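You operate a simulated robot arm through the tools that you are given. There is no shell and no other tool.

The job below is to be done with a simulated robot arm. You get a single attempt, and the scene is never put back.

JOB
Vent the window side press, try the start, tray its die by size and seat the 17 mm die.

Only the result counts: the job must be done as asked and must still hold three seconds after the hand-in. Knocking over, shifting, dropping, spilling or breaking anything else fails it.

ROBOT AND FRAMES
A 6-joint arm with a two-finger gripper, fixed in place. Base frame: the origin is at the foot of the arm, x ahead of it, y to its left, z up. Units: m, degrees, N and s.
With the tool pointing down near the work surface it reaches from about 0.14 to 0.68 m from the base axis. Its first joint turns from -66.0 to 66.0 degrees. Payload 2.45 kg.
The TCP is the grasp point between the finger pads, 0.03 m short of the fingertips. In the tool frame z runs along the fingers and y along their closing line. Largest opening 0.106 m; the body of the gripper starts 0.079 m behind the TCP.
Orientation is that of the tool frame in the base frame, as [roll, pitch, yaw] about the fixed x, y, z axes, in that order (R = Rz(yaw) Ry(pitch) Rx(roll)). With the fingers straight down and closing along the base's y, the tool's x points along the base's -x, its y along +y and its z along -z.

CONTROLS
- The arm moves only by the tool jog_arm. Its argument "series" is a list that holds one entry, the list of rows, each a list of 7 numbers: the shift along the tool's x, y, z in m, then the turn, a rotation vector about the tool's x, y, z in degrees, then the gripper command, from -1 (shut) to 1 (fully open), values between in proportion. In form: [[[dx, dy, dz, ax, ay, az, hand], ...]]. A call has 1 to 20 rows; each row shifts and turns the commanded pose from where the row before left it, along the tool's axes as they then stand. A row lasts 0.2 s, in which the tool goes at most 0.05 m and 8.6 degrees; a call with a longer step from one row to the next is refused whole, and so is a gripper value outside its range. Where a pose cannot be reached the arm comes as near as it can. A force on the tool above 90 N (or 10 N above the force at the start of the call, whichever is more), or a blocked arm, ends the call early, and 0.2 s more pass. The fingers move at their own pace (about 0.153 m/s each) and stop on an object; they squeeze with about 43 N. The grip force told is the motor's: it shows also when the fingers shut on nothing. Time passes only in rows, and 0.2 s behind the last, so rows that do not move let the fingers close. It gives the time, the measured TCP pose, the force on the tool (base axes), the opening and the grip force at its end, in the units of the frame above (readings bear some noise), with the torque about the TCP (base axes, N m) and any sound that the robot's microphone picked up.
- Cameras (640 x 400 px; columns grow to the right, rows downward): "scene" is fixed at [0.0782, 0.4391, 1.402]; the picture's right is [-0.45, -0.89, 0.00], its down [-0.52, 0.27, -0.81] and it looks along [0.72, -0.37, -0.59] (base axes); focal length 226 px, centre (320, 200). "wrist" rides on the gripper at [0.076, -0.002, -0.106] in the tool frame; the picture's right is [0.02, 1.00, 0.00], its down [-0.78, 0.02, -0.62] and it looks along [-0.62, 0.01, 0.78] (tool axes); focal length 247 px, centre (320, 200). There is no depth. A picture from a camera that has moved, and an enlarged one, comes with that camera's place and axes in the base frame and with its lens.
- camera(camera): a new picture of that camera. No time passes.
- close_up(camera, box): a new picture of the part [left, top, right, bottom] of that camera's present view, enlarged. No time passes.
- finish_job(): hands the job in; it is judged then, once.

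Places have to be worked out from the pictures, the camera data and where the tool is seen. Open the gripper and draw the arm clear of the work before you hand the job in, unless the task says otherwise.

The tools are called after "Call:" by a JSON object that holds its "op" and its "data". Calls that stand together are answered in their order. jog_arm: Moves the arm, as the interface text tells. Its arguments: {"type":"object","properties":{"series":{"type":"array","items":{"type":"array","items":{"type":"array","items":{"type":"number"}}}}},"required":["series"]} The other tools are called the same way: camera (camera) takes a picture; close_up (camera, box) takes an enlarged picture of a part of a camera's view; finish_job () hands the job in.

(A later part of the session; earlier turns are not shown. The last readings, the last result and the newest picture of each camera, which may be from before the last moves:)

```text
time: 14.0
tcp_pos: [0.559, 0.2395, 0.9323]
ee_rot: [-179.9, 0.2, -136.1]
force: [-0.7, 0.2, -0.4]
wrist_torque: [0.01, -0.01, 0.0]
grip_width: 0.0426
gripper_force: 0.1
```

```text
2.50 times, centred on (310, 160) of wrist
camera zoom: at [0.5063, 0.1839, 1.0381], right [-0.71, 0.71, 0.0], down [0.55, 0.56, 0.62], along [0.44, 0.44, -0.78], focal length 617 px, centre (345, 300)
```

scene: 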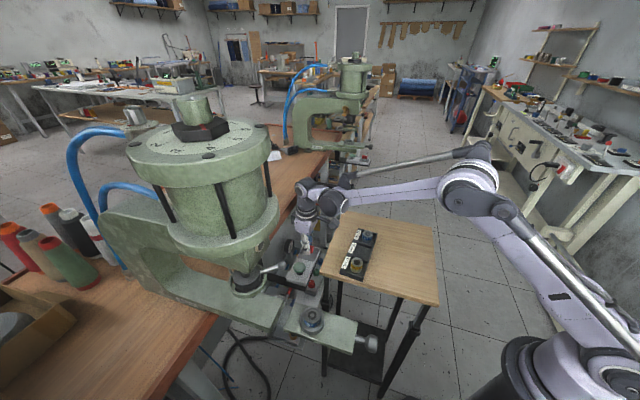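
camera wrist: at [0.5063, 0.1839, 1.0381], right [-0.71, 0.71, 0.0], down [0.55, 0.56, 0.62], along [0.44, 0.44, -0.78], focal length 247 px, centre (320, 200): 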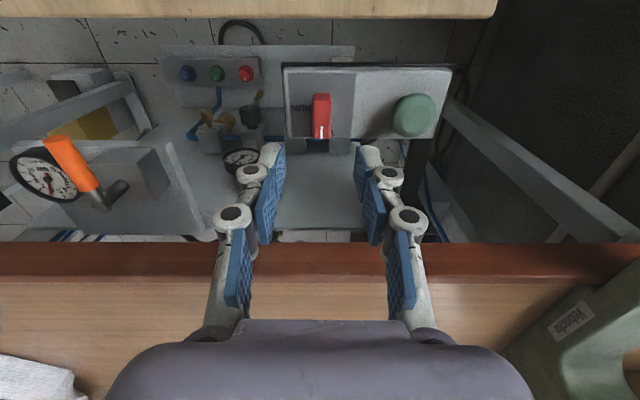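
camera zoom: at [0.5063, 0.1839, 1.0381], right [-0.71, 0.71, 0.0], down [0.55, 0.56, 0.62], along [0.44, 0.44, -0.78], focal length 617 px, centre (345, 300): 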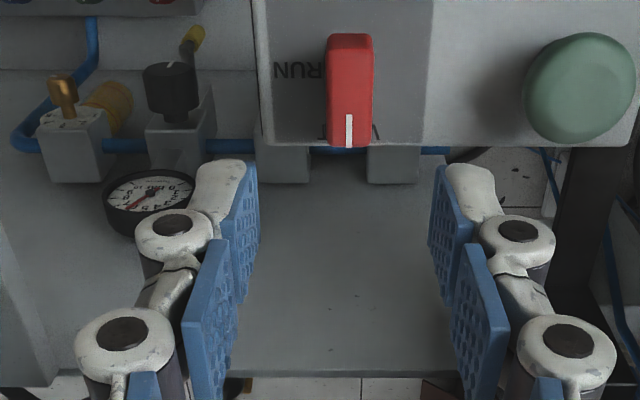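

The knob's pointer now sits at VENT with RUN uncovered, and the press lamp is dark. Next is the start: the green mushroom at about (0.504, 0.298, top ≈0.825); I shut the fingers and move over it.

Call:
{"op": "jog_arm", "data": {"series": [[[0, 0.0401, 0, 0, 0, 0, -1], [0, 0.0401, 0, 0, 0, 0, -1], [0, 0, 0.02, 0, 0, 0, -1], [0, 0, 0.02, 0, 0, 0, -1], [0, 0, 0, 0, 0, 0, -1]]]}}

Call:
{"op": "camera", "data": {"camera": "wrist"}}

Call:
{"op": "close_up", "data": {"camera": "scene", "box": [260, 220, 340, 300]}}

```text
time: 15.2
tcp_pos: [0.5045, 0.2973, 0.8916]
ee_rot: [-179.9, 0.1, -136.0]
force: [-0.4, -0.6, 0.4]
wrist_torque: [0.0, 0.02, 0.05]
grip_width: 0.0
gripper_force: 27.8
```

```text
taken
camera wrist: at [0.4516, 0.2422, 0.9979], right [-0.71, 0.71, 0.0], down [0.55, 0.56, 0.62], along [0.44, 0.44, -0.78], focal length 247 px, centre (320, 200)
```

wrist: 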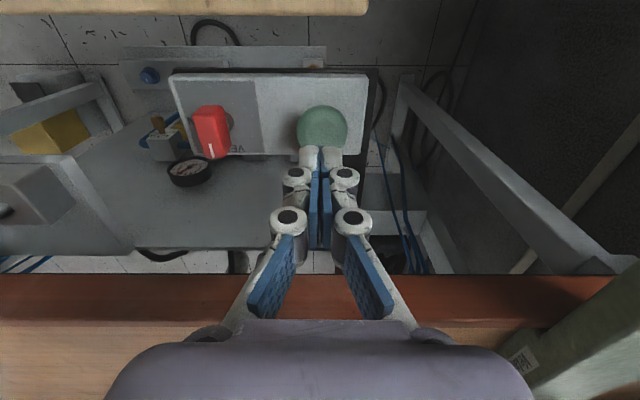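

```text
5.00 times, centred on (300, 260) of scene
camera zoom: at [0.0782, 0.4391, 1.402], right [-0.45, -0.89, 0.0], down [-0.52, 0.27, -0.81], along [0.72, -0.37, -0.59], focal length 1130 px, centre (420, -100)
```

zoom: 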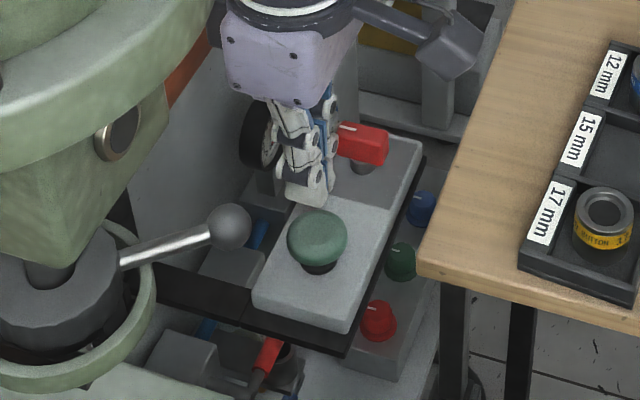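

The shut fingertips are over the dome. I descend gently and push it, watching the force.

Call:
{"op": "jog_arm", "data": {"series": [[[0, 0, 0.01, 0, 0, 0, -1], [0, 0, 0.01, 0, 0, 0, -1], [0, 0, 0.005, 0, 0, 0, -1], [0, 0, 0.003, 0, 0, 0, -1]]]}}

Call:
{"op": "close_up", "data": {"camera": "scene", "box": [260, 220, 340, 300]}}

```text
time: 16.2
tcp_pos: [0.5037, 0.2988, 0.8639]
ee_rot: [-179.9, 0.1, -136.2]
force: [0.5, -0.2, 0.9]
wrist_torque: [-0.01, -0.02, -0.01]
grip_width: 0.0
gripper_force: 29.0
```

```text
5.00 times, centred on (300, 260) of scene
camera zoom: at [0.0782, 0.4391, 1.402], right [-0.45, -0.89, 0.0], down [-0.52, 0.27, -0.81], along [0.72, -0.37, -0.59], focal length 1130 px, centre (420, -100)
```

zoom: 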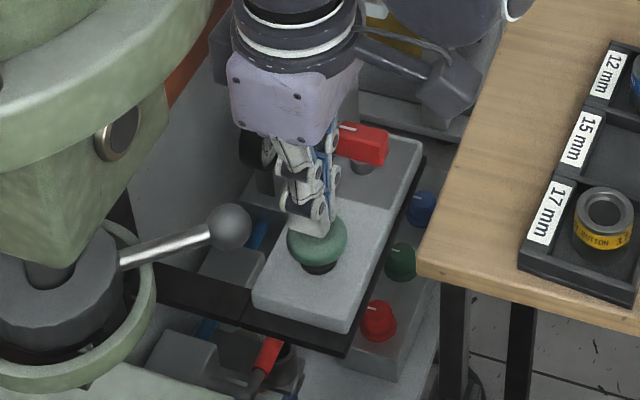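

No contact yet (tip ≈0.834). I continue in small steps.

Call:
{"op": "jog_arm", "data": {"series": [[[0, 0, 0.0025, 0, 0, 0, -1], [0, 0, 0.0025, 0, 0, 0, -1], [0, 0, 0.0025, 0, 0, 0, -1], [0, 0, 0, 0, 0, 0, -1]]]}}

```text
time: 17.2
tcp_pos: [0.5026, 0.2974, 0.8549]
ee_rot: [-179.9, 0.1, -136.1]
force: [0.8, 1.3, 2.0]
wrist_torque: [0.03, -0.02, -0.01]
grip_width: 0.0
gripper_force: 28.5
```

Call:
{"op": "jog_arm", "data": {"series": [[[0, 0, 0.0025, 0, 0, 0, -1], [0, 0, 0.0025, 0, 0, 0, -1], [0, 0, 0, 0, 0, 0, -1]]]}}

Call:
{"op": "close_up", "data": {"camera": "wrist", "box": [240, 60, 400, 240]}}

Call:
{"op": "close_up", "data": {"camera": "scene", "box": [260, 220, 340, 300]}}

```text
time: 18.0
tcp_pos: [0.5041, 0.2968, 0.8513]
ee_rot: [-179.9, 0.1, -136.1]
force: [-0.1, 0.5, 2.8]
wrist_torque: [-0.03, 0.01, 0.01]
grip_width: 0.0
gripper_force: 28.0
```

```text
2.22 times, centred on (320, 150) of wrist
camera zoom: at [0.451, 0.2416, 0.9573], right [-0.71, 0.71, 0.0], down [0.55, 0.56, 0.62], along [0.44, 0.44, -0.78], focal length 549 px, centre (320, 311)
```

zoom: 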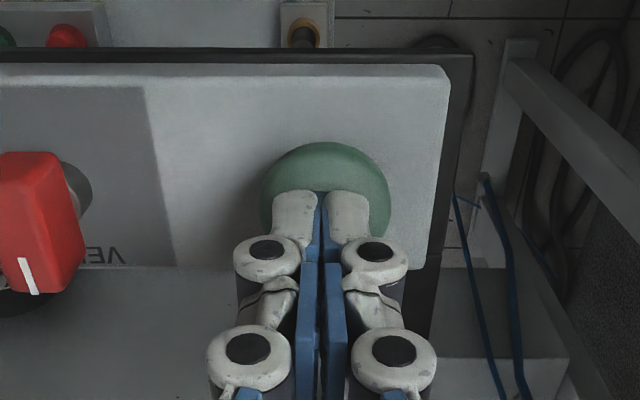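

```text
5.00 times, centred on (300, 260) of scene
camera zoom: at [0.0781, 0.4391, 1.402], right [-0.45, -0.89, 0.0], down [-0.52, 0.27, -0.81], along [0.72, -0.37, -0.59], focal length 1130 px, centre (420, -100)
```

zoom: 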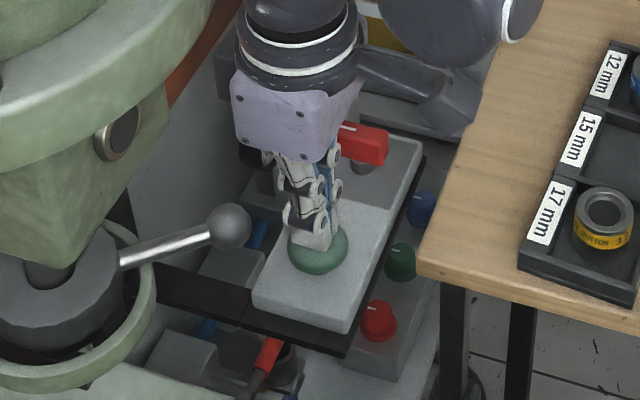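

The dome is moving down on a light spring (≈3 N). I press on in small steps until it reaches its stop.

Call:
{"op": "jog_arm", "data": {"series": [[[0, 0, 0.002, 0, 0, 0, -1], [0, 0, 0.002, 0, 0, 0, -1], [0, 0, 0, 0, 0, 0, -1]]]}}

Call:
{"op": "close_up", "data": {"camera": "scene", "box": [260, 220, 340, 300]}}

```text
time: 18.8
tcp_pos: [0.5044, 0.297, 0.846]
ee_rot: [-180.0, 0.1, -136.1]
force: [-1.3, -2.1, 3.3]
wrist_torque: [-0.03, 0.02, 0.01]
grip_width: 0.0
gripper_force: 28.7
heard: click
```

```text
5.00 times, centred on (300, 260) of scene
camera zoom: at [0.0781, 0.439, 1.402], right [-0.45, -0.89, 0.0], down [-0.52, 0.27, -0.81], along [0.72, -0.37, -0.59], focal length 1130 px, centre (420, -100)
```

zoom: 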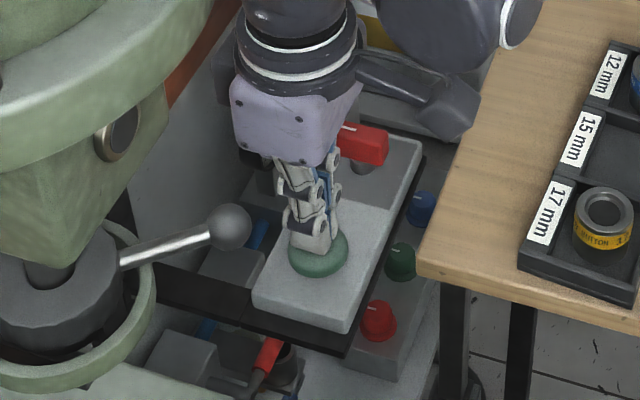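

A click was heard, the button is through and the press does not move – the start try is done. I lift off and check that everything stays dead.

Call:
{"op": "jog_arm", "data": {"series": [[[0, 0, -0.005, 0, 0, 0, -1], [0, 0, -0.02, 0, 0, 0, -1], [0, 0, -0.04, 0, 0, 0, -1], [0, 0, -0.04, 0, 0, 0, -1], [0, 0, -0.04, 0, 0, 0, -1], [0, 0, -0.02, 0, 0, 0, -1]]]}}

Call:
{"op": "camera", "data": {"camera": "scene"}}

Call:
{"op": "close_up", "data": {"camera": "scene", "box": [220, 220, 340, 340]}}

Call:
{"op": "camera", "data": {"camera": "wrist"}}

```text
time: 20.2
tcp_pos: [0.5044, 0.2949, 1.0098]
ee_rot: [-179.8, 0.1, -136.1]
force: [-0.5, -1.4, -0.6]
wrist_torque: [0.02, 0.02, 0.05]
grip_width: 0.0
gripper_force: 28.8
```

```text
taken
```

scene: 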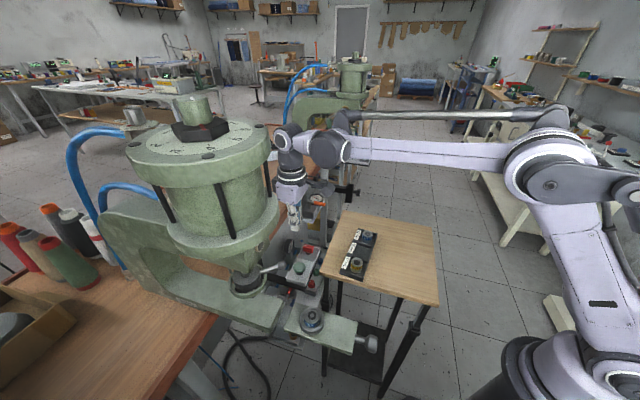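

```text
3.33 times, centred on (280, 280) of scene
camera zoom: at [0.0782, 0.4391, 1.402], right [-0.45, -0.89, 0.0], down [-0.52, 0.27, -0.81], along [0.72, -0.37, -0.59], focal length 753 px, centre (453, -67)
```

zoom: 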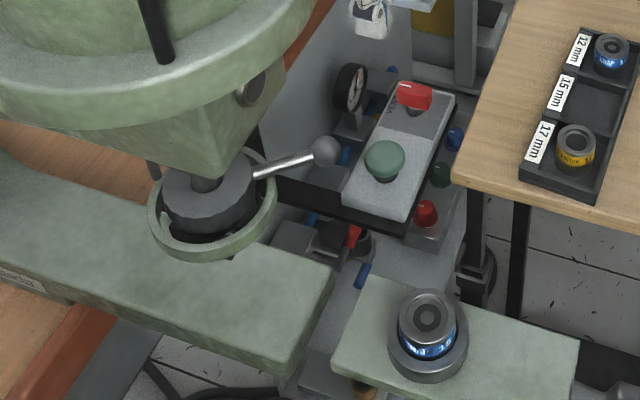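

```text
taken
camera wrist: at [0.4508, 0.2403, 1.1174], right [-0.71, 0.71, 0.0], down [0.55, 0.56, 0.62], along [0.44, 0.44, -0.78], focal length 247 px, centre (320, 200)
```

wrist: 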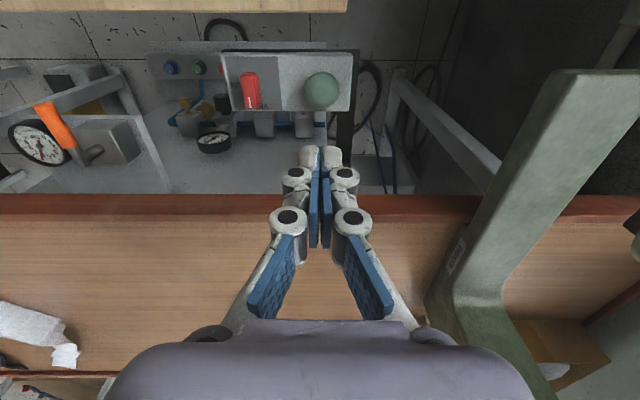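

The start button has sprung back and the press stays dead. Now I move round toward the die carrier, keeping away from the press head, to look at the die.

Call:
{"op": "jog_arm", "data": {"series": [[[0.0352, 0.0009, -0.0225, 0, 0, 0, -1], [0.0352, 0.0009, -0.0225, 0, 0, 0, -1], [0.0352, 0.0009, -0.0225, 0, 0, 0, -1], [0.0352, 0.0009, -0.0225, 0, 0, 0, -0.5], [0.0078, 0.0352, 0, 0, 0, 0, 0], [0.0078, 0.0352, 0, 0, 0, 0, 0], [0.0078, 0.0352, 0, 0, 0, 0, 0], [0.0078, 0.0352, 0, 0, 0, 0, 0], [0.0078, 0.0352, 0, 0, 0, 0, 0]]]}}

Call:
{"op": "camera", "data": {"camera": "wrist"}}

Call:
{"op": "camera", "data": {"camera": "scene"}}

```text
time: 22.2
tcp_pos: [0.2498, 0.3041, 1.1016]
ee_rot: [-179.8, 0.1, -136.0]
force: [-0.6, 0.8, -0.2]
wrist_torque: [-0.02, -0.03, -0.01]
grip_width: 0.0526
gripper_force: 0.0
```

```text
taken
camera wrist: at [0.1964, 0.2486, 1.2089], right [-0.71, 0.71, 0.0], down [0.55, 0.56, 0.62], along [0.44, 0.44, -0.78], focal length 247 px, centre (320, 200)
```

wrist: 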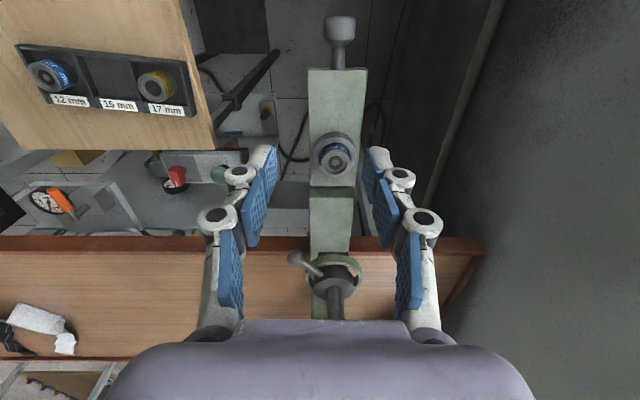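

```text
taken
```

scene: 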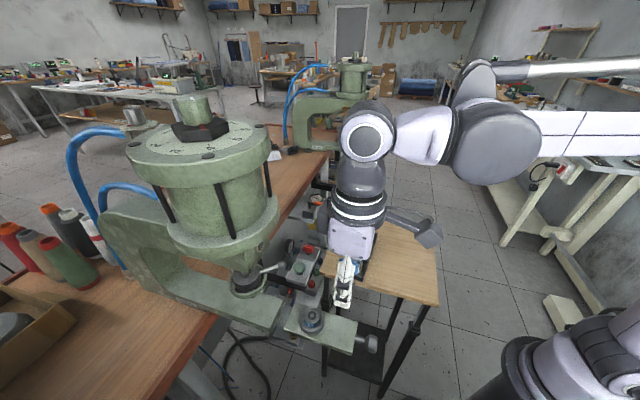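

Clear view of the carrier and die. I zoom in to measure both the die and the tray from here.

Call:
{"op": "close_up", "data": {"camera": "wrist", "box": [280, 100, 390, 210]}}

Call:
{"op": "close_up", "data": {"camera": "wrist", "box": [0, 20, 230, 160]}}

Call:
{"op": "close_up", "data": {"camera": "scene", "box": [270, 280, 350, 350]}}

```text
3.64 times, centred on (335, 155) of wrist
camera zoom: at [0.1964, 0.2486, 1.2089], right [-0.71, 0.71, 0.0], down [0.55, 0.56, 0.62], along [0.44, 0.44, -0.78], focal length 898 px, centre (266, 364)
```

zoom: 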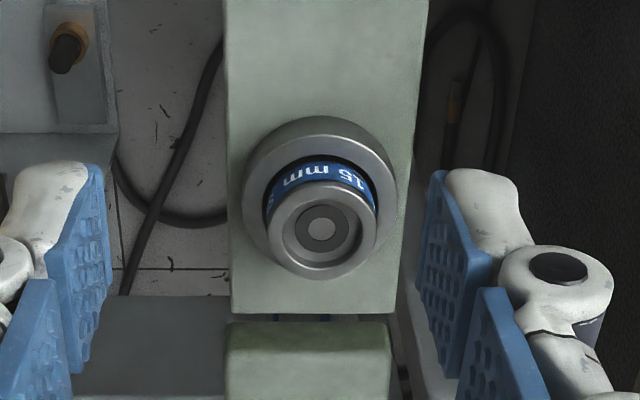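

```text
2.78 times, centred on (115, 90) of wrist
camera zoom: at [0.1964, 0.2486, 1.2089], right [-0.71, 0.71, 0.0], down [0.55, 0.56, 0.62], along [0.44, 0.44, -0.78], focal length 687 px, centre (890, 506)
```

zoom: 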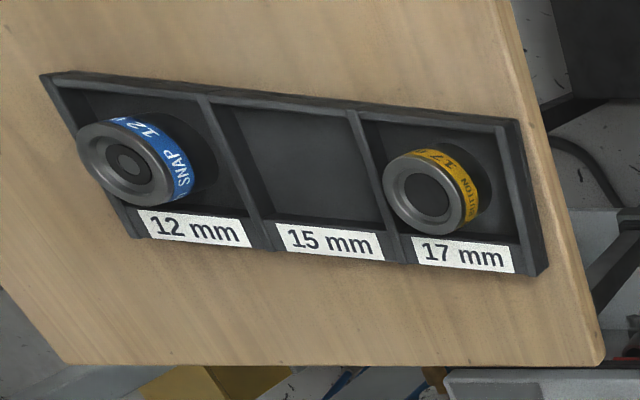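

```text
5.71 times, centred on (310, 315) of scene
camera zoom: at [0.0782, 0.4391, 1.402], right [-0.45, -0.89, 0.0], down [-0.52, 0.27, -0.81], along [0.72, -0.37, -0.59], focal length 1291 px, centre (377, -457)
```

zoom: 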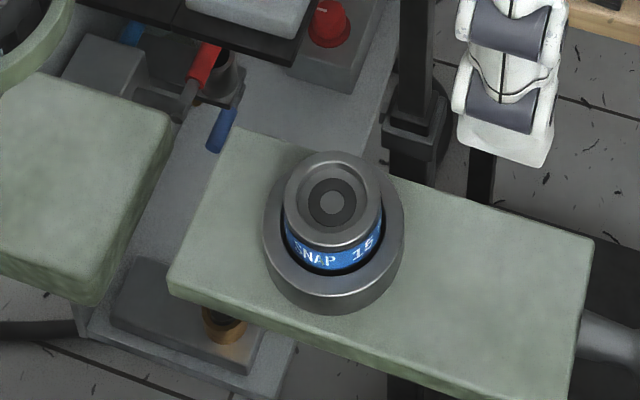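

The die reads "SNAP 15 mm", top at ≈(0.277, 0.353, 0.978), ring top ≈0.957. To keep the hand clear of the press head I tilt the tool 15° about its closing axis (leaning away from the press) and move above the die.

Call:
{"op": "jog_arm", "data": {"series": [[[0, 0, 0, 0, -7.5, 0, 0], [0, 0, 0, 0, -7.5, 0, 0], [-0.0111, 0.0054, 0.0208, 0, 0, 0, 0], [-0.0111, 0.0054, 0.0208, 0, 0, 0, 0], [-0.0111, 0.0054, 0.0208, 0, 0, 0, 0]]]}}

Call:
{"op": "camera", "data": {"camera": "wrist"}}

Call:
{"op": "camera", "data": {"camera": "scene"}}

Call:
{"op": "close_up", "data": {"camera": "wrist", "box": [240, 60, 400, 240]}}

Call:
{"op": "close_up", "data": {"camera": "scene", "box": [240, 210, 380, 360]}}

```text
time: 23.4
tcp_pos: [0.2738, 0.3462, 1.0502]
ee_rot: [-179.8, 15.1, -136.1]
force: [-0.1, 0.0, -0.3]
wrist_torque: [-0.01, 0.0, 0.02]
grip_width: 0.0534
gripper_force: 0.1
```

```text
taken
camera wrist: at [0.2017, 0.2745, 1.1336], right [-0.71, 0.71, -0.01], down [0.42, 0.42, 0.8], along [0.57, 0.57, -0.59], focal length 247 px, centre (320, 200)
```

wrist: 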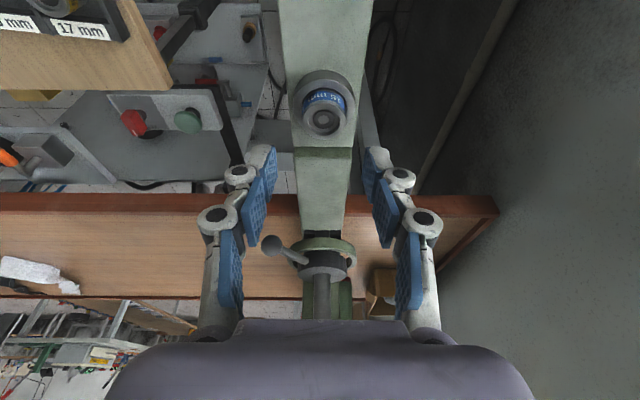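

```text
taken
```

scene: 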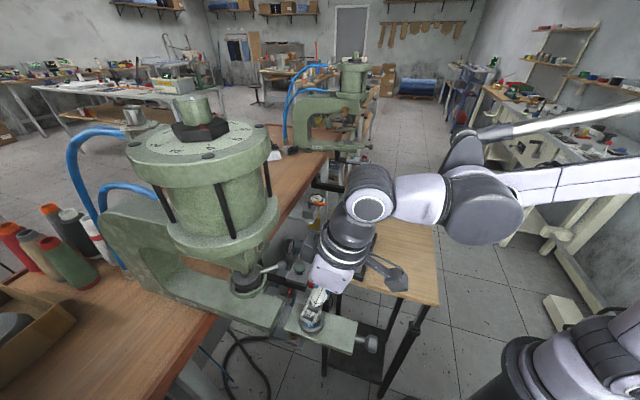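

```text
2.22 times, centred on (320, 150) of wrist
camera zoom: at [0.2017, 0.2745, 1.1336], right [-0.71, 0.71, -0.01], down [0.42, 0.42, 0.8], along [0.57, 0.57, -0.59], focal length 549 px, centre (320, 311)
```

zoom: 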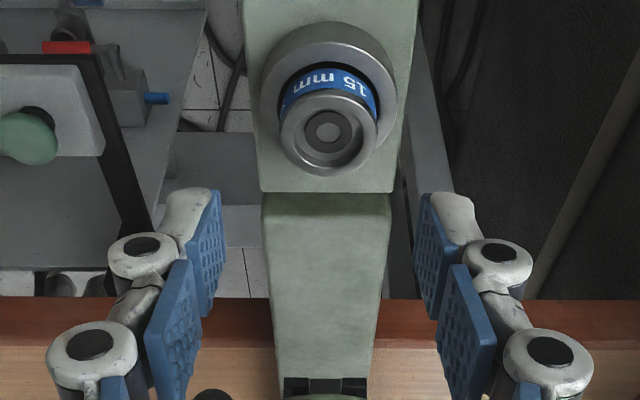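

```text
2.67 times, centred on (310, 285) of scene
camera zoom: at [0.0782, 0.4391, 1.402], right [-0.45, -0.89, 0.0], down [-0.52, 0.27, -0.81], along [0.72, -0.37, -0.59], focal length 602 px, centre (347, -27)
```

zoom: 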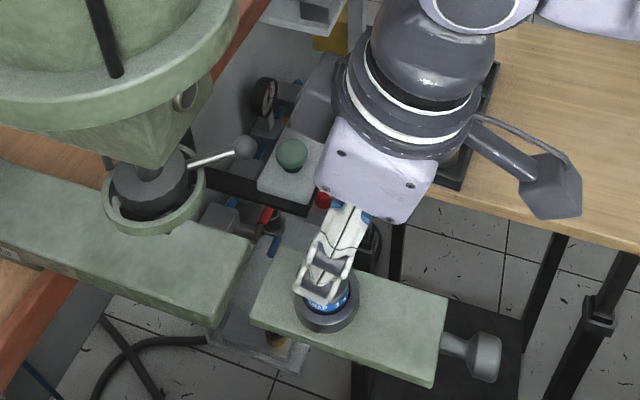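

Die, ring and fingers are well visible; the die is within ~3 mm of the planned line. I descend most of the way and check again.

Call:
{"op": "jog_arm", "data": {"series": [[[0.0043, 0.0007, 0.02, 0, 0, 0, 0], [0.0043, 0.0007, 0.02, 0, 0, 0, 0]]]}}

Call:
{"op": "close_up", "data": {"camera": "wrist", "box": [240, 60, 400, 240]}}

Call:
{"op": "close_up", "data": {"camera": "scene", "box": [280, 280, 350, 350]}}

```text
time: 24.0
tcp_pos: [0.273, 0.349, 1.0092]
ee_rot: [-180.0, 15.2, -136.1]
force: [0.4, -0.1, 0.5]
wrist_torque: [0.0, -0.02, 0.01]
grip_width: 0.0528
gripper_force: 0.2
```

```text
2.22 times, centred on (320, 150) of wrist
camera zoom: at [0.2025, 0.276, 1.0923], right [-0.71, 0.71, -0.01], down [0.42, 0.43, 0.8], along [0.57, 0.57, -0.59], focal length 549 px, centre (320, 311)
```

zoom: 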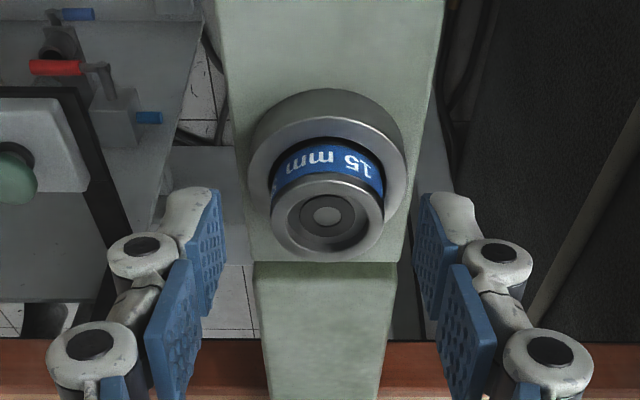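

```text
5.71 times, centred on (315, 315) of scene
camera zoom: at [0.0782, 0.4391, 1.402], right [-0.45, -0.89, 0.0], down [-0.52, 0.27, -0.81], along [0.72, -0.37, -0.59], focal length 1291 px, centre (349, -457)
```

zoom: 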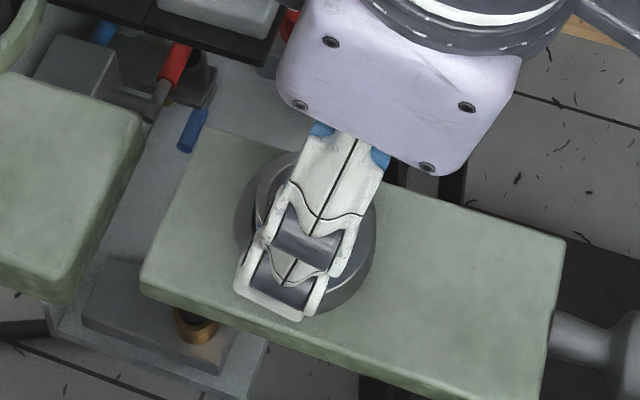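

The die top works out at z≈0.979. I go down the last 16 mm so the fingertips stop ~4 mm above the ring, and close.

Call:
{"op": "jog_arm", "data": {"series": [[[0.0021, 0.0006, 0.0078, 0, 0, 0, 0], [0.0021, 0.0006, 0.0078, 0, 0, 0, 0], [0, 0, 0, 0, 0, 0, 0]]]}}

Call:
{"op": "close_up", "data": {"camera": "wrist", "box": [240, 60, 400, 240]}}

Call:
{"op": "close_up", "data": {"camera": "scene", "box": [280, 280, 350, 350]}}

```text
time: 24.8
tcp_pos: [0.2726, 0.3505, 0.9929]
ee_rot: [-179.9, 15.0, -136.0]
force: [0.2, -0.2, -0.5]
wrist_torque: [0.01, -0.02, -0.02]
grip_width: 0.053
gripper_force: 0.1
```

```text
2.22 times, centred on (320, 150) of wrist
camera zoom: at [0.2017, 0.2777, 1.0765], right [-0.71, 0.71, -0.01], down [0.42, 0.43, 0.8], along [0.57, 0.57, -0.59], focal length 549 px, centre (320, 311)
```

zoom: 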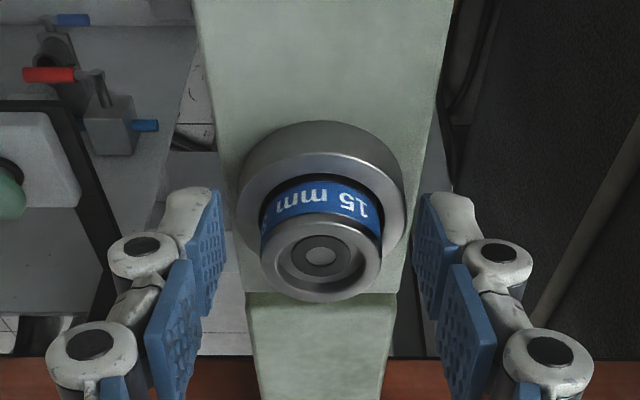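

```text
5.71 times, centred on (315, 315) of scene
camera zoom: at [0.0782, 0.4391, 1.402], right [-0.45, -0.89, 0.0], down [-0.52, 0.27, -0.81], along [0.72, -0.37, -0.59], focal length 1291 px, centre (349, -457)
```

zoom: 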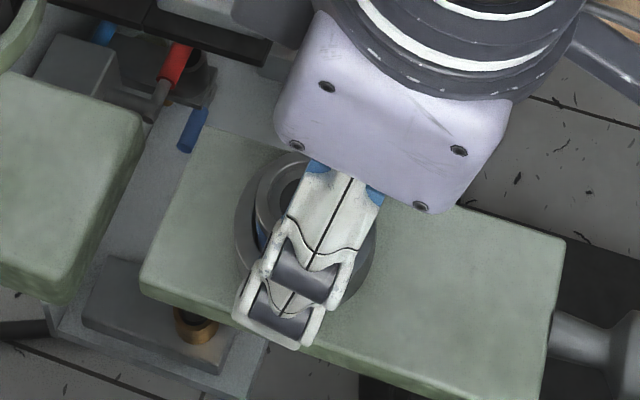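

Everything is centred; I close on the die (expecting ~32 mm width).

Call:
{"op": "jog_arm", "data": {"series": [[[0, 0, 0, 0, 0, 0, -0.3], [0, 0, 0, 0, 0, 0, -0.6], [0, 0, 0, 0, 0, 0, -1], [0, 0, 0, 0, 0, 0, -1]]]}}

Call:
{"op": "close_up", "data": {"camera": "wrist", "box": [240, 60, 400, 240]}}

```text
time: 25.8
tcp_pos: [0.2733, 0.3516, 0.9948]
ee_rot: [180.0, 15.5, -136.0]
force: [-0.6, 1.7, 69.2]
wrist_torque: [0.2, -0.12, 0.12]
grip_width: 0.0311
gripper_force: 42.6
```

```text
2.22 times, centred on (320, 150) of wrist
camera zoom: at [0.2024, 0.2786, 1.0788], right [-0.71, 0.71, -0.01], down [0.41, 0.42, 0.81], along [0.57, 0.57, -0.59], focal length 549 px, centre (320, 311)
```

zoom: 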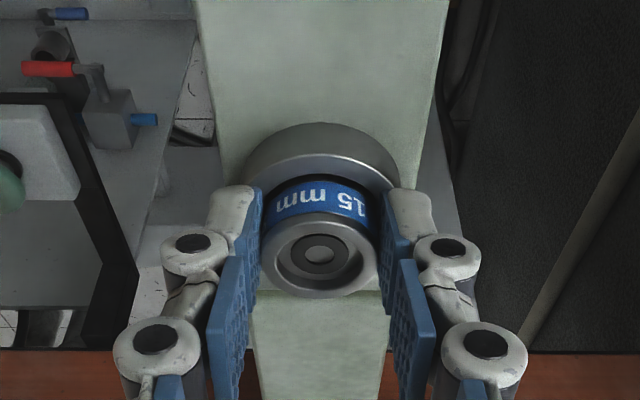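

The die is held (31 mm) but the tips press on the ring (69 N). I lift gently straight up a few millimetres to relieve and draw the die.

Call:
{"op": "jog_arm", "data": {"series": [[[-0.0005, 0, -0.0019, 0, 0, 0, -1], [-0.0005, 0, -0.0019, 0, 0, 0, -1], [0, 0, 0, 0, 0, 0, -1]]]}}

Call:
{"op": "close_up", "data": {"camera": "wrist", "box": [240, 60, 400, 240]}}

```text
time: 26.6
tcp_pos: [0.2721, 0.3509, 0.9955]
ee_rot: [-179.9, 14.9, -136.1]
force: [-0.8, 1.1, 16.0]
wrist_torque: [0.15, -0.03, 0.17]
grip_width: 0.0313
gripper_force: 42.9
```

```text
2.22 times, centred on (320, 150) of wrist
camera zoom: at [0.2013, 0.2776, 1.0797], right [-0.71, 0.71, -0.01], down [0.42, 0.43, 0.8], along [0.57, 0.57, -0.6], focal length 549 px, centre (320, 311)
```

zoom: 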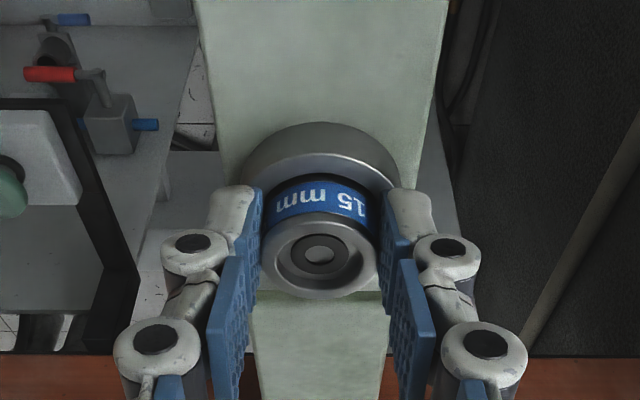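

Contact is nearly relieved. I lift the die straight out of the ring in steps.

Call:
{"op": "jog_arm", "data": {"series": [[[-0.0013, 0, -0.0048, 0, 0, 0, -1], [-0.0013, 0, -0.0048, 0, 0, 0, -1], [-0.0026, 0, -0.0097, 0, 0, 0, -1], [-0.0026, 0, -0.0097, 0, 0, 0, -1], [-0.0026, 0, -0.0097, 0, 0, 0, -1], [-0.0026, 0, -0.0097, 0, 0, 0, -1]]]}}

Call:
{"op": "camera", "data": {"camera": "wrist"}}

Call:
{"op": "close_up", "data": {"camera": "scene", "box": [270, 260, 370, 350]}}

```text
time: 28.0
tcp_pos: [0.2734, 0.3512, 1.0481]
ee_rot: [-179.8, 15.1, -136.1]
force: [0.0, 0.6, -2.1]
wrist_torque: [-0.01, 0.03, 0.0]
grip_width: 0.0313
gripper_force: 42.5
```

```text
taken
camera wrist: at [0.2019, 0.2783, 1.1302], right [-0.71, 0.71, -0.01], down [0.42, 0.43, 0.8], along [0.57, 0.57, -0.59], focal length 247 px, centre (320, 200)
```

wrist: 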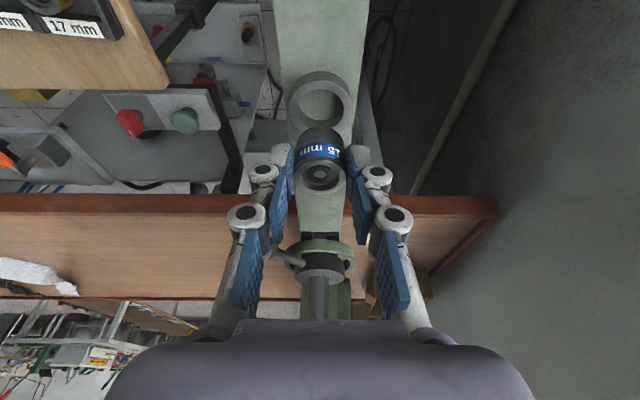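

```text
4.44 times, centred on (320, 305) of scene
camera zoom: at [0.0782, 0.4391, 1.402], right [-0.45, -0.89, 0.0], down [-0.52, 0.27, -0.81], along [0.72, -0.37, -0.59], focal length 1004 px, centre (320, -267)
```

zoom: 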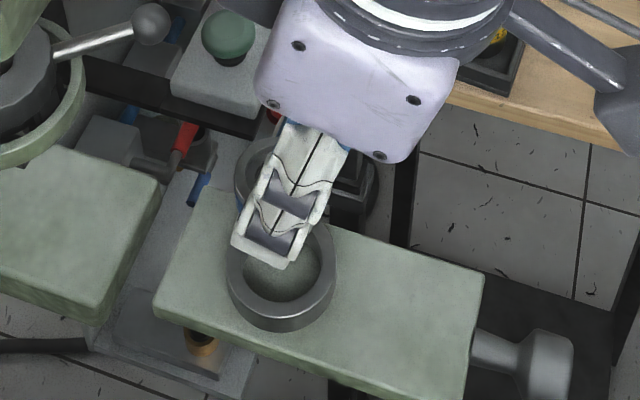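

The die is out of the ring. I zoom to measure the ring hole and how the die hangs in the fingers.

Call:
{"op": "close_up", "data": {"camera": "wrist", "box": [250, 50, 390, 220]}}

Call:
{"op": "close_up", "data": {"camera": "wrist", "box": [0, 0, 200, 130]}}

```text
2.35 times, centred on (320, 135) of wrist
camera zoom: at [0.2019, 0.2783, 1.1302], right [-0.71, 0.71, -0.01], down [0.42, 0.43, 0.8], along [0.57, 0.57, -0.59], focal length 581 px, centre (320, 353)
```

zoom: 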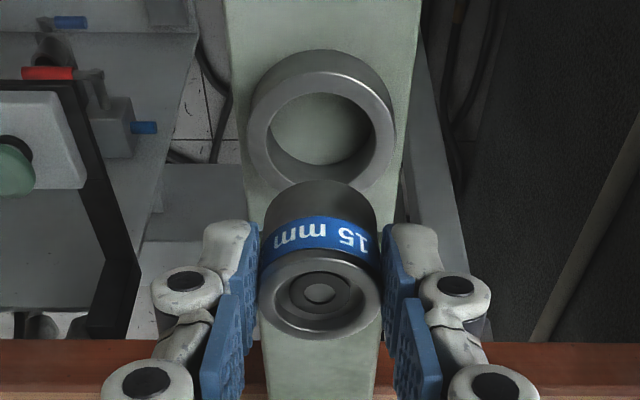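

```text
3.08 times, centred on (100, 65) of wrist
camera zoom: at [0.2019, 0.2783, 1.1302], right [-0.71, 0.71, -0.01], down [0.42, 0.43, 0.8], along [0.57, 0.57, -0.59], focal length 760 px, centre (997, 615)
```

zoom: 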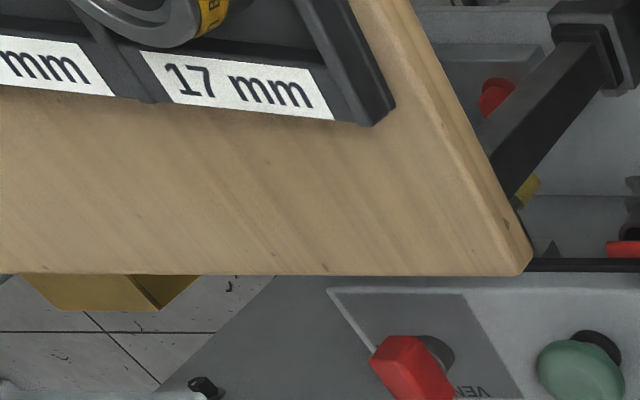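

Ring top ≈0.963, hole ≈35 mm; the die is 31 mm wide and ~25 mm tall, gripped low (tips ~6 mm above its bottom). I carry it away from the press to above the free part of the table beside the tray, where I can look at the tray and later regrip higher.

Call:
{"op": "jog_arm", "data": {"series": [[[-0.0094, 0, -0.0348, 0, 0, 0, -1], [-0.0094, 0, -0.0348, 0, 0, 0, -1], [0.0326, -0.019, -0.0088, 0, 0, 0, -1], [0.0326, -0.019, -0.0088, 0, 0, 0, -1], [0.0326, -0.019, -0.0088, 0, 0, 0, -1], [0.0073, -0.0367, -0.002, 0, 0, 0, -1], [0.0073, -0.0367, -0.002, 0, 0, 0, -1], [0.0073, -0.0367, -0.002, 0, 0, 0, -1], [0.0073, -0.0367, -0.002, 0, 0, 0, -1], [0.0073, -0.0367, -0.002, 0, 0, 0, -1], [0.0073, -0.0367, -0.002, 0, 0, 0, -1]]]}}

Call:
{"op": "camera", "data": {"camera": "wrist"}}

Call:
{"op": "camera", "data": {"camera": "scene"}}

```text
time: 30.4
tcp_pos: [0.3601, 0.0504, 1.1198]
ee_rot: [-179.9, 15.1, -136.0]
force: [0.6, -0.2, -2.8]
wrist_torque: [-0.01, 0.01, -0.01]
grip_width: 0.0309
gripper_force: 42.7
```

```text
taken
camera wrist: at [0.2893, -0.0228, 1.2036], right [-0.71, 0.71, -0.01], down [0.42, 0.43, 0.8], along [0.57, 0.57, -0.59], focal length 247 px, centre (320, 200)
```

wrist: 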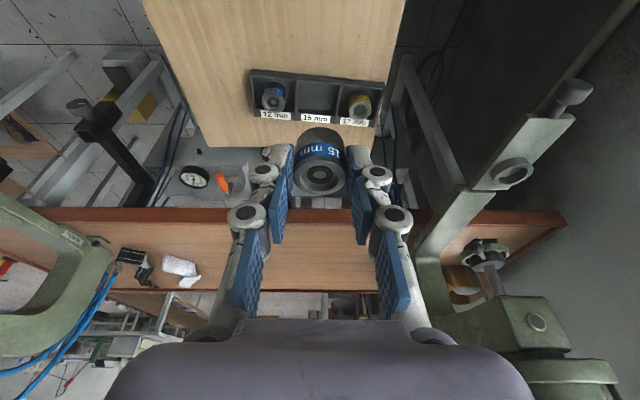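

```text
taken
```

scene: 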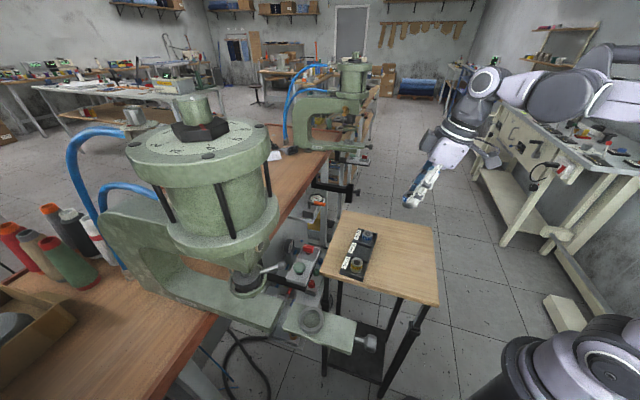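

Good overview of the tray. I zoom to measure slot dimensions.

Call:
{"op": "close_up", "data": {"camera": "wrist", "box": [235, 55, 405, 160]}}

Call:
{"op": "close_up", "data": {"camera": "scene", "box": [325, 220, 385, 285]}}

```text
3.76 times, centred on (320, 108) of wrist
camera zoom: at [0.2893, -0.0228, 1.2036], right [-0.71, 0.71, -0.01], down [0.42, 0.43, 0.8], along [0.57, 0.57, -0.59], focal length 930 px, centre (320, 548)
```

zoom: 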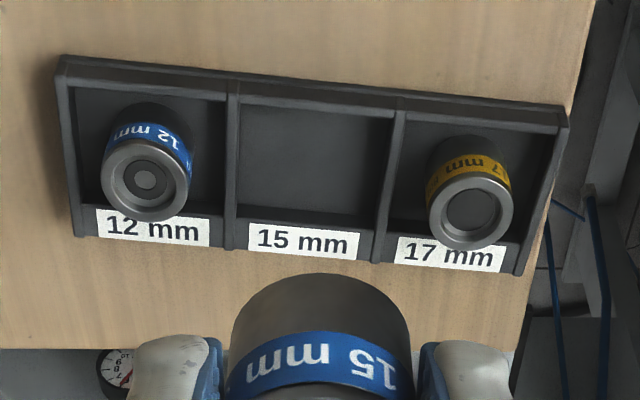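

```text
6.15 times, centred on (355, 252) of scene
camera zoom: at [0.0782, 0.4391, 1.402], right [-0.45, -0.89, 0.0], down [-0.52, 0.27, -0.81], along [0.72, -0.37, -0.59], focal length 1390 px, centre (105, -123)
```

zoom: 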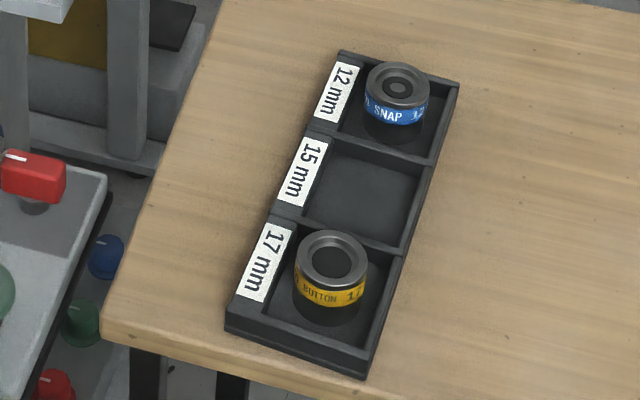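

Consistent triangulation now gives die tops in the tray at z≈0.892 and the 15 mm slot centre at ≈(0.434, 0.1165). I lower the held die toward the free table area for a higher regrip.

Call:
{"op": "jog_arm", "data": {"series": [[[0.0107, 0, 0.0396, 0, 0, 0, -1], [0.0107, 0, 0.0396, 0, 0, 0, -1], [0.0107, 0, 0.0396, 0, 0, 0, -1], [0.0107, 0, 0.0396, 0, 0, 0, -1], [0.0085, 0, 0.0314, 0, 0, 0, -1], [0, 0, 0, 0, 0, 0, -1]]]}}

Call:
{"op": "camera", "data": {"camera": "wrist"}}

Call:
{"op": "close_up", "data": {"camera": "scene", "box": [320, 200, 450, 310]}}

```text
time: 31.8
tcp_pos: [0.3602, 0.0493, 0.9216]
ee_rot: [-179.9, 15.1, -136.1]
force: [-0.5, 0.7, -1.4]
wrist_torque: [-0.02, -0.01, 0.0]
grip_width: 0.0312
gripper_force: 42.5
```

```text
taken
camera wrist: at [0.29, -0.0231, 1.0052], right [-0.71, 0.71, -0.01], down [0.42, 0.43, 0.8], along [0.57, 0.57, -0.59], focal length 247 px, centre (320, 200)
```

wrist: 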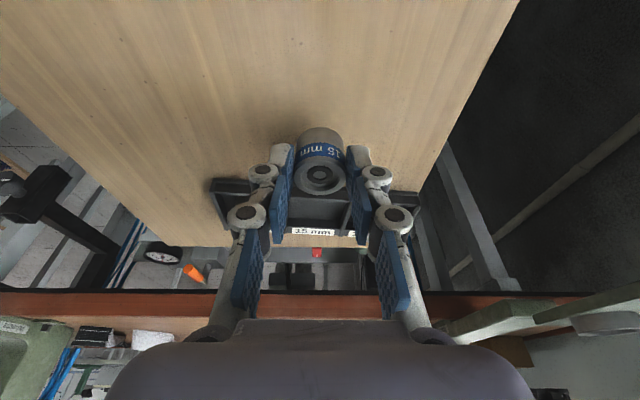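

```text
3.64 times, centred on (385, 255) of scene
camera zoom: at [0.0782, 0.4391, 1.402], right [-0.45, -0.89, 0.0], down [-0.52, 0.27, -0.81], along [0.72, -0.37, -0.59], focal length 822 px, centre (84, 0)
```

zoom: 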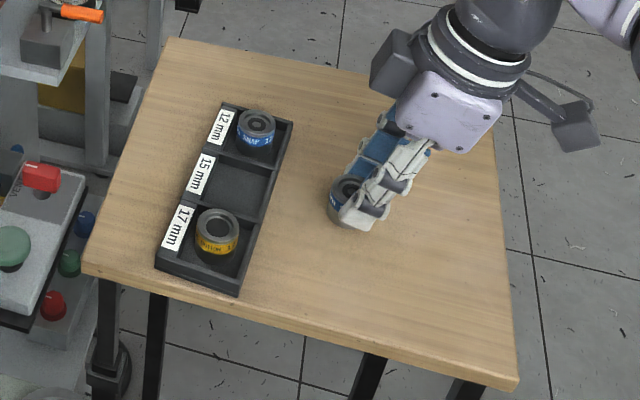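

Hovering over the free table area. I lower in small steps watching for contact.

Call:
{"op": "jog_arm", "data": {"series": [[[0.0013, 0, 0.0048, 0, 0, 0, -1], [0.0013, 0, 0.0048, 0, 0, 0, -1], [0.0005, 0, 0.0019, 0, 0, 0, -1], [0.0005, 0, 0.0019, 0, 0, 0, -1], [0, 0, 0, 0, 0, 0, -1]]]}}

Call:
{"op": "close_up", "data": {"camera": "scene", "box": [370, 235, 420, 275]}}

```text
time: 33.0
tcp_pos: [0.3601, 0.0477, 0.9084]
ee_rot: [-180.0, 15.1, -136.2]
force: [-0.4, 0.6, -1.2]
wrist_torque: [0.0, 0.02, 0.04]
grip_width: 0.031
gripper_force: 43.1
```

```text
10.00 times, centred on (395, 255) of scene
camera zoom: at [0.0782, 0.4391, 1.402], right [-0.45, -0.89, 0.0], down [-0.52, 0.27, -0.81], along [0.72, -0.37, -0.59], focal length 2259 px, centre (-430, -350)
```

zoom: 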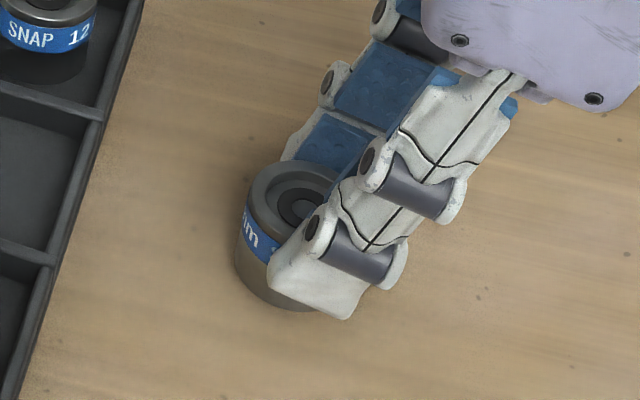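

Call:
{"op": "jog_arm", "data": {"series": [[[0.0005, 0, 0.0019, 0, 0, 0, -1], [0.0005, 0, 0.0019, 0, 0, 0, -1], [0, 0, 0, 0, 0, 0, -1]]]}}

```text
time: 33.8
tcp_pos: [0.3594, 0.0475, 0.904]
ee_rot: [-180.0, 15.1, -136.1]
force: [-0.1, -0.1, -2.2]
wrist_torque: [-0.02, 0.04, 0.0]
grip_width: 0.0309
gripper_force: 43.1
```

No contact at TCP 0.904 yet; I continue with 1.5 mm steps.

Call:
{"op": "jog_arm", "data": {"series": [[[0.0004, 0, 0.00145, 0, 0, 0, -1], [0.0004, 0, 0.00145, 0, 0, 0, -1], [0, 0, 0, 0, 0, 0, -1]]]}}

```text
time: 34.6
tcp_pos: [0.3606, 0.0495, 0.9023]
ee_rot: [-179.9, 15.2, -136.2]
force: [-1.6, -0.6, 32.1]
wrist_torque: [0.32, -0.25, -0.02]
grip_width: 0.0312
gripper_force: 43.7
```

Contact with the table (TCP z≈0.9023). I ease up 1 mm and open the fingers.

Call:
{"op": "jog_arm", "data": {"series": [[[-0.0003, 0, -0.001, 0, 0, 0, -1], [0, 0, 0, 0, 0, 0, -0.35], [0, 0, 0, 0, 0, 0, -0.2], [0, 0, 0, 0, 0, 0, -0.1], [0, 0, 0, 0, 0, 0, -0.1]]]}}

Call:
{"op": "close_up", "data": {"camera": "wrist", "box": [240, 60, 400, 240]}}

Call:
{"op": "close_up", "data": {"camera": "scene", "box": [370, 235, 420, 275]}}

```text
time: 35.8
tcp_pos: [0.3604, 0.0487, 0.903]
ee_rot: [-179.9, 15.1, -136.1]
force: [0.2, -0.2, 0.4]
wrist_torque: [0.05, 0.02, -0.01]
grip_width: 0.0477
gripper_force: 0.0
```

```text
2.22 times, centred on (320, 150) of wrist
camera zoom: at [0.289, -0.0239, 0.986], right [-0.71, 0.71, -0.01], down [0.42, 0.43, 0.8], along [0.57, 0.57, -0.59], focal length 549 px, centre (320, 311)
```

zoom: 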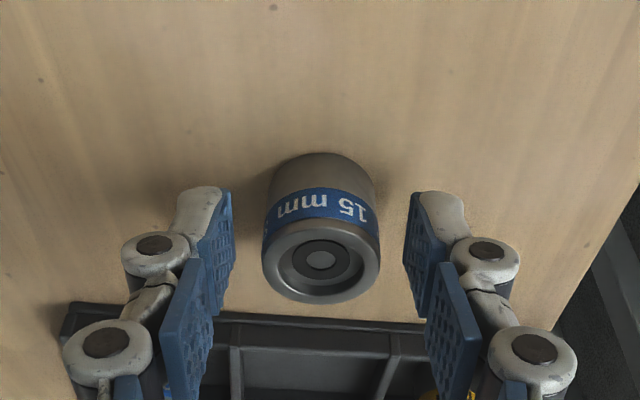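

```text
10.00 times, centred on (395, 255) of scene
camera zoom: at [0.0782, 0.4391, 1.402], right [-0.45, -0.89, 0.0], down [-0.52, 0.27, -0.81], along [0.72, -0.37, -0.59], focal length 2259 px, centre (-430, -350)
```

zoom: 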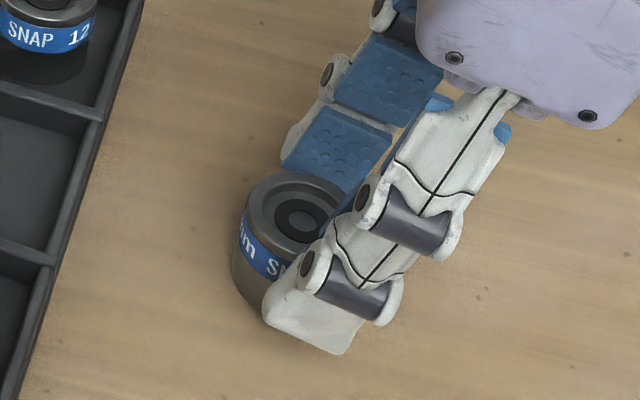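

The die stands upright on the table. I raise the tool 6 mm and regrip higher so the fingertips will clear the tray rim.

Call:
{"op": "jog_arm", "data": {"series": [[[-0.0006, 0, -0.0058, 0, 0, 0, -0.1], [0, 0, 0, 0, 0, 0, -0.3], [0, 0, 0, 0, 0, 0, -0.6], [0, 0, 0, 0, 0, 0, -1], [0, 0, 0, 0, 0, 0, -1]]]}}

Call:
{"op": "close_up", "data": {"camera": "wrist", "box": [240, 60, 400, 240]}}

Call:
{"op": "close_up", "data": {"camera": "scene", "box": [370, 235, 420, 275]}}

```text
time: 37.0
tcp_pos: [0.3582, 0.0477, 0.9096]
ee_rot: [-179.9, 15.1, -136.1]
force: [-1.3, 0.3, 5.1]
wrist_torque: [0.01, 0.04, 0.04]
grip_width: 0.0311
gripper_force: 42.2
```

```text
2.22 times, centred on (320, 150) of wrist
camera zoom: at [0.2881, -0.0243, 0.992], right [-0.71, 0.71, -0.01], down [0.42, 0.43, 0.8], along [0.57, 0.57, -0.59], focal length 549 px, centre (320, 311)
```

zoom: 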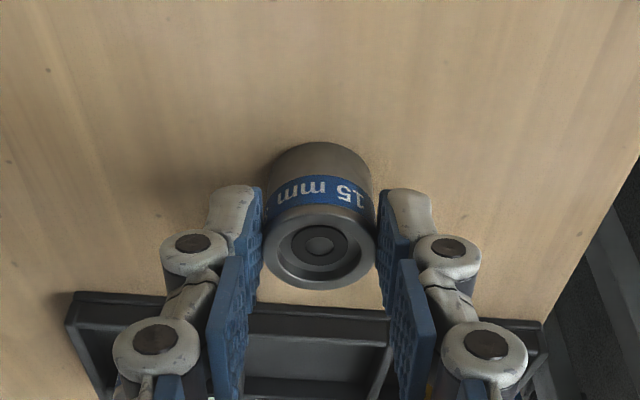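

```text
10.00 times, centred on (395, 255) of scene
camera zoom: at [0.0781, 0.4391, 1.402], right [-0.45, -0.89, 0.0], down [-0.52, 0.27, -0.81], along [0.72, -0.37, -0.59], focal length 2259 px, centre (-430, -350)
```

zoom: 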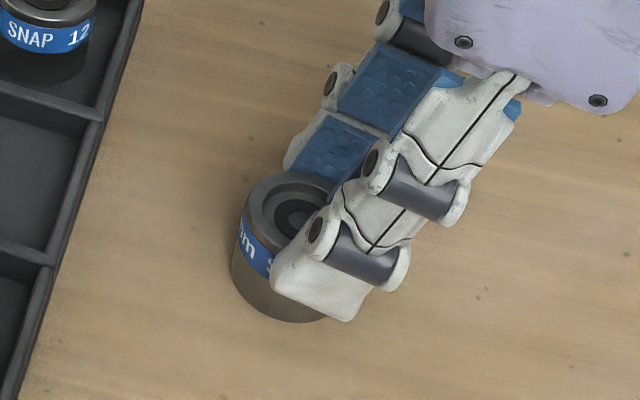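

Regripped. Now I lift to z≈0.95 and move the die over the 15 mm slot, then look.

Call:
{"op": "jog_arm", "data": {"series": [[[-0.0053, 0, -0.0195, 0, 0, 0, -1], [-0.0053, 0, -0.0195, 0, 0, 0, -1], [-0.0303, -0.001, 0.0082, 0, 0, 0, -1], [-0.0303, -0.001, 0.0082, 0, 0, 0, -1], [-0.0302, -0.001, 0.0081, 0, 0, 0, -1], [0, 0, 0, 0, 0, 0, -1]]]}}

Call:
{"op": "camera", "data": {"camera": "wrist"}}

Call:
{"op": "close_up", "data": {"camera": "wrist", "box": [210, 40, 430, 220]}}

Call:
{"op": "close_up", "data": {"camera": "scene", "box": [320, 210, 400, 290]}}

```text
time: 38.4
tcp_pos: [0.4278, 0.1103, 0.9516]
ee_rot: [-179.8, 15.1, -136.1]
force: [0.0, -0.9, -1.7]
wrist_torque: [-0.02, 0.0, -0.02]
grip_width: 0.0309
gripper_force: 43.1
```

```text
taken
camera wrist: at [0.3576, 0.0378, 1.0339], right [-0.71, 0.71, -0.01], down [0.42, 0.43, 0.8], along [0.57, 0.57, -0.59], focal length 247 px, centre (320, 200)
```

wrist: 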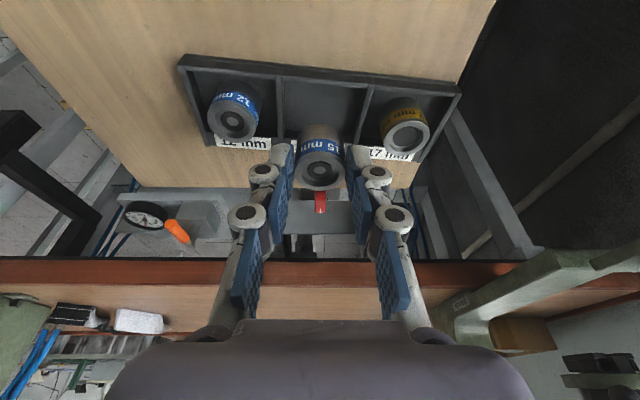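

```text
2.22 times, centred on (320, 130) of wrist
camera zoom: at [0.3576, 0.0378, 1.0339], right [-0.71, 0.71, -0.01], down [0.42, 0.43, 0.8], along [0.57, 0.57, -0.59], focal length 549 px, centre (320, 356)
```

zoom: 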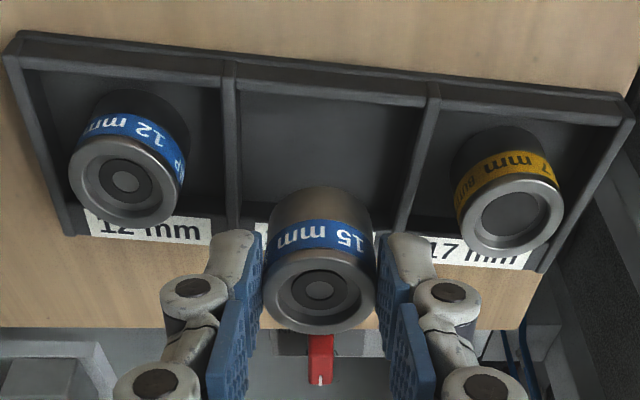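

```text
5.00 times, centred on (360, 250) of scene
camera zoom: at [0.0782, 0.4391, 1.402], right [-0.45, -0.89, 0.0], down [-0.52, 0.27, -0.81], along [0.72, -0.37, -0.59], focal length 1130 px, centre (120, -50)
```

zoom: 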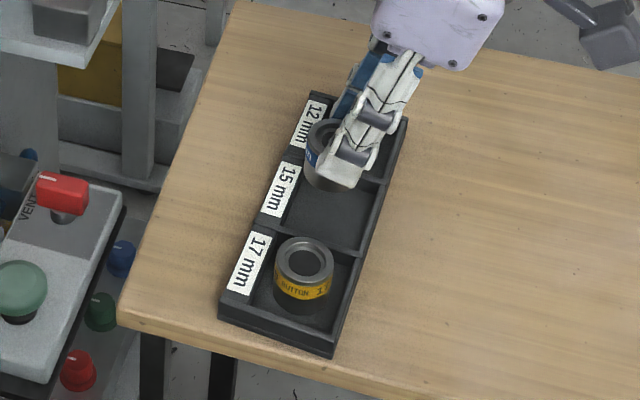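

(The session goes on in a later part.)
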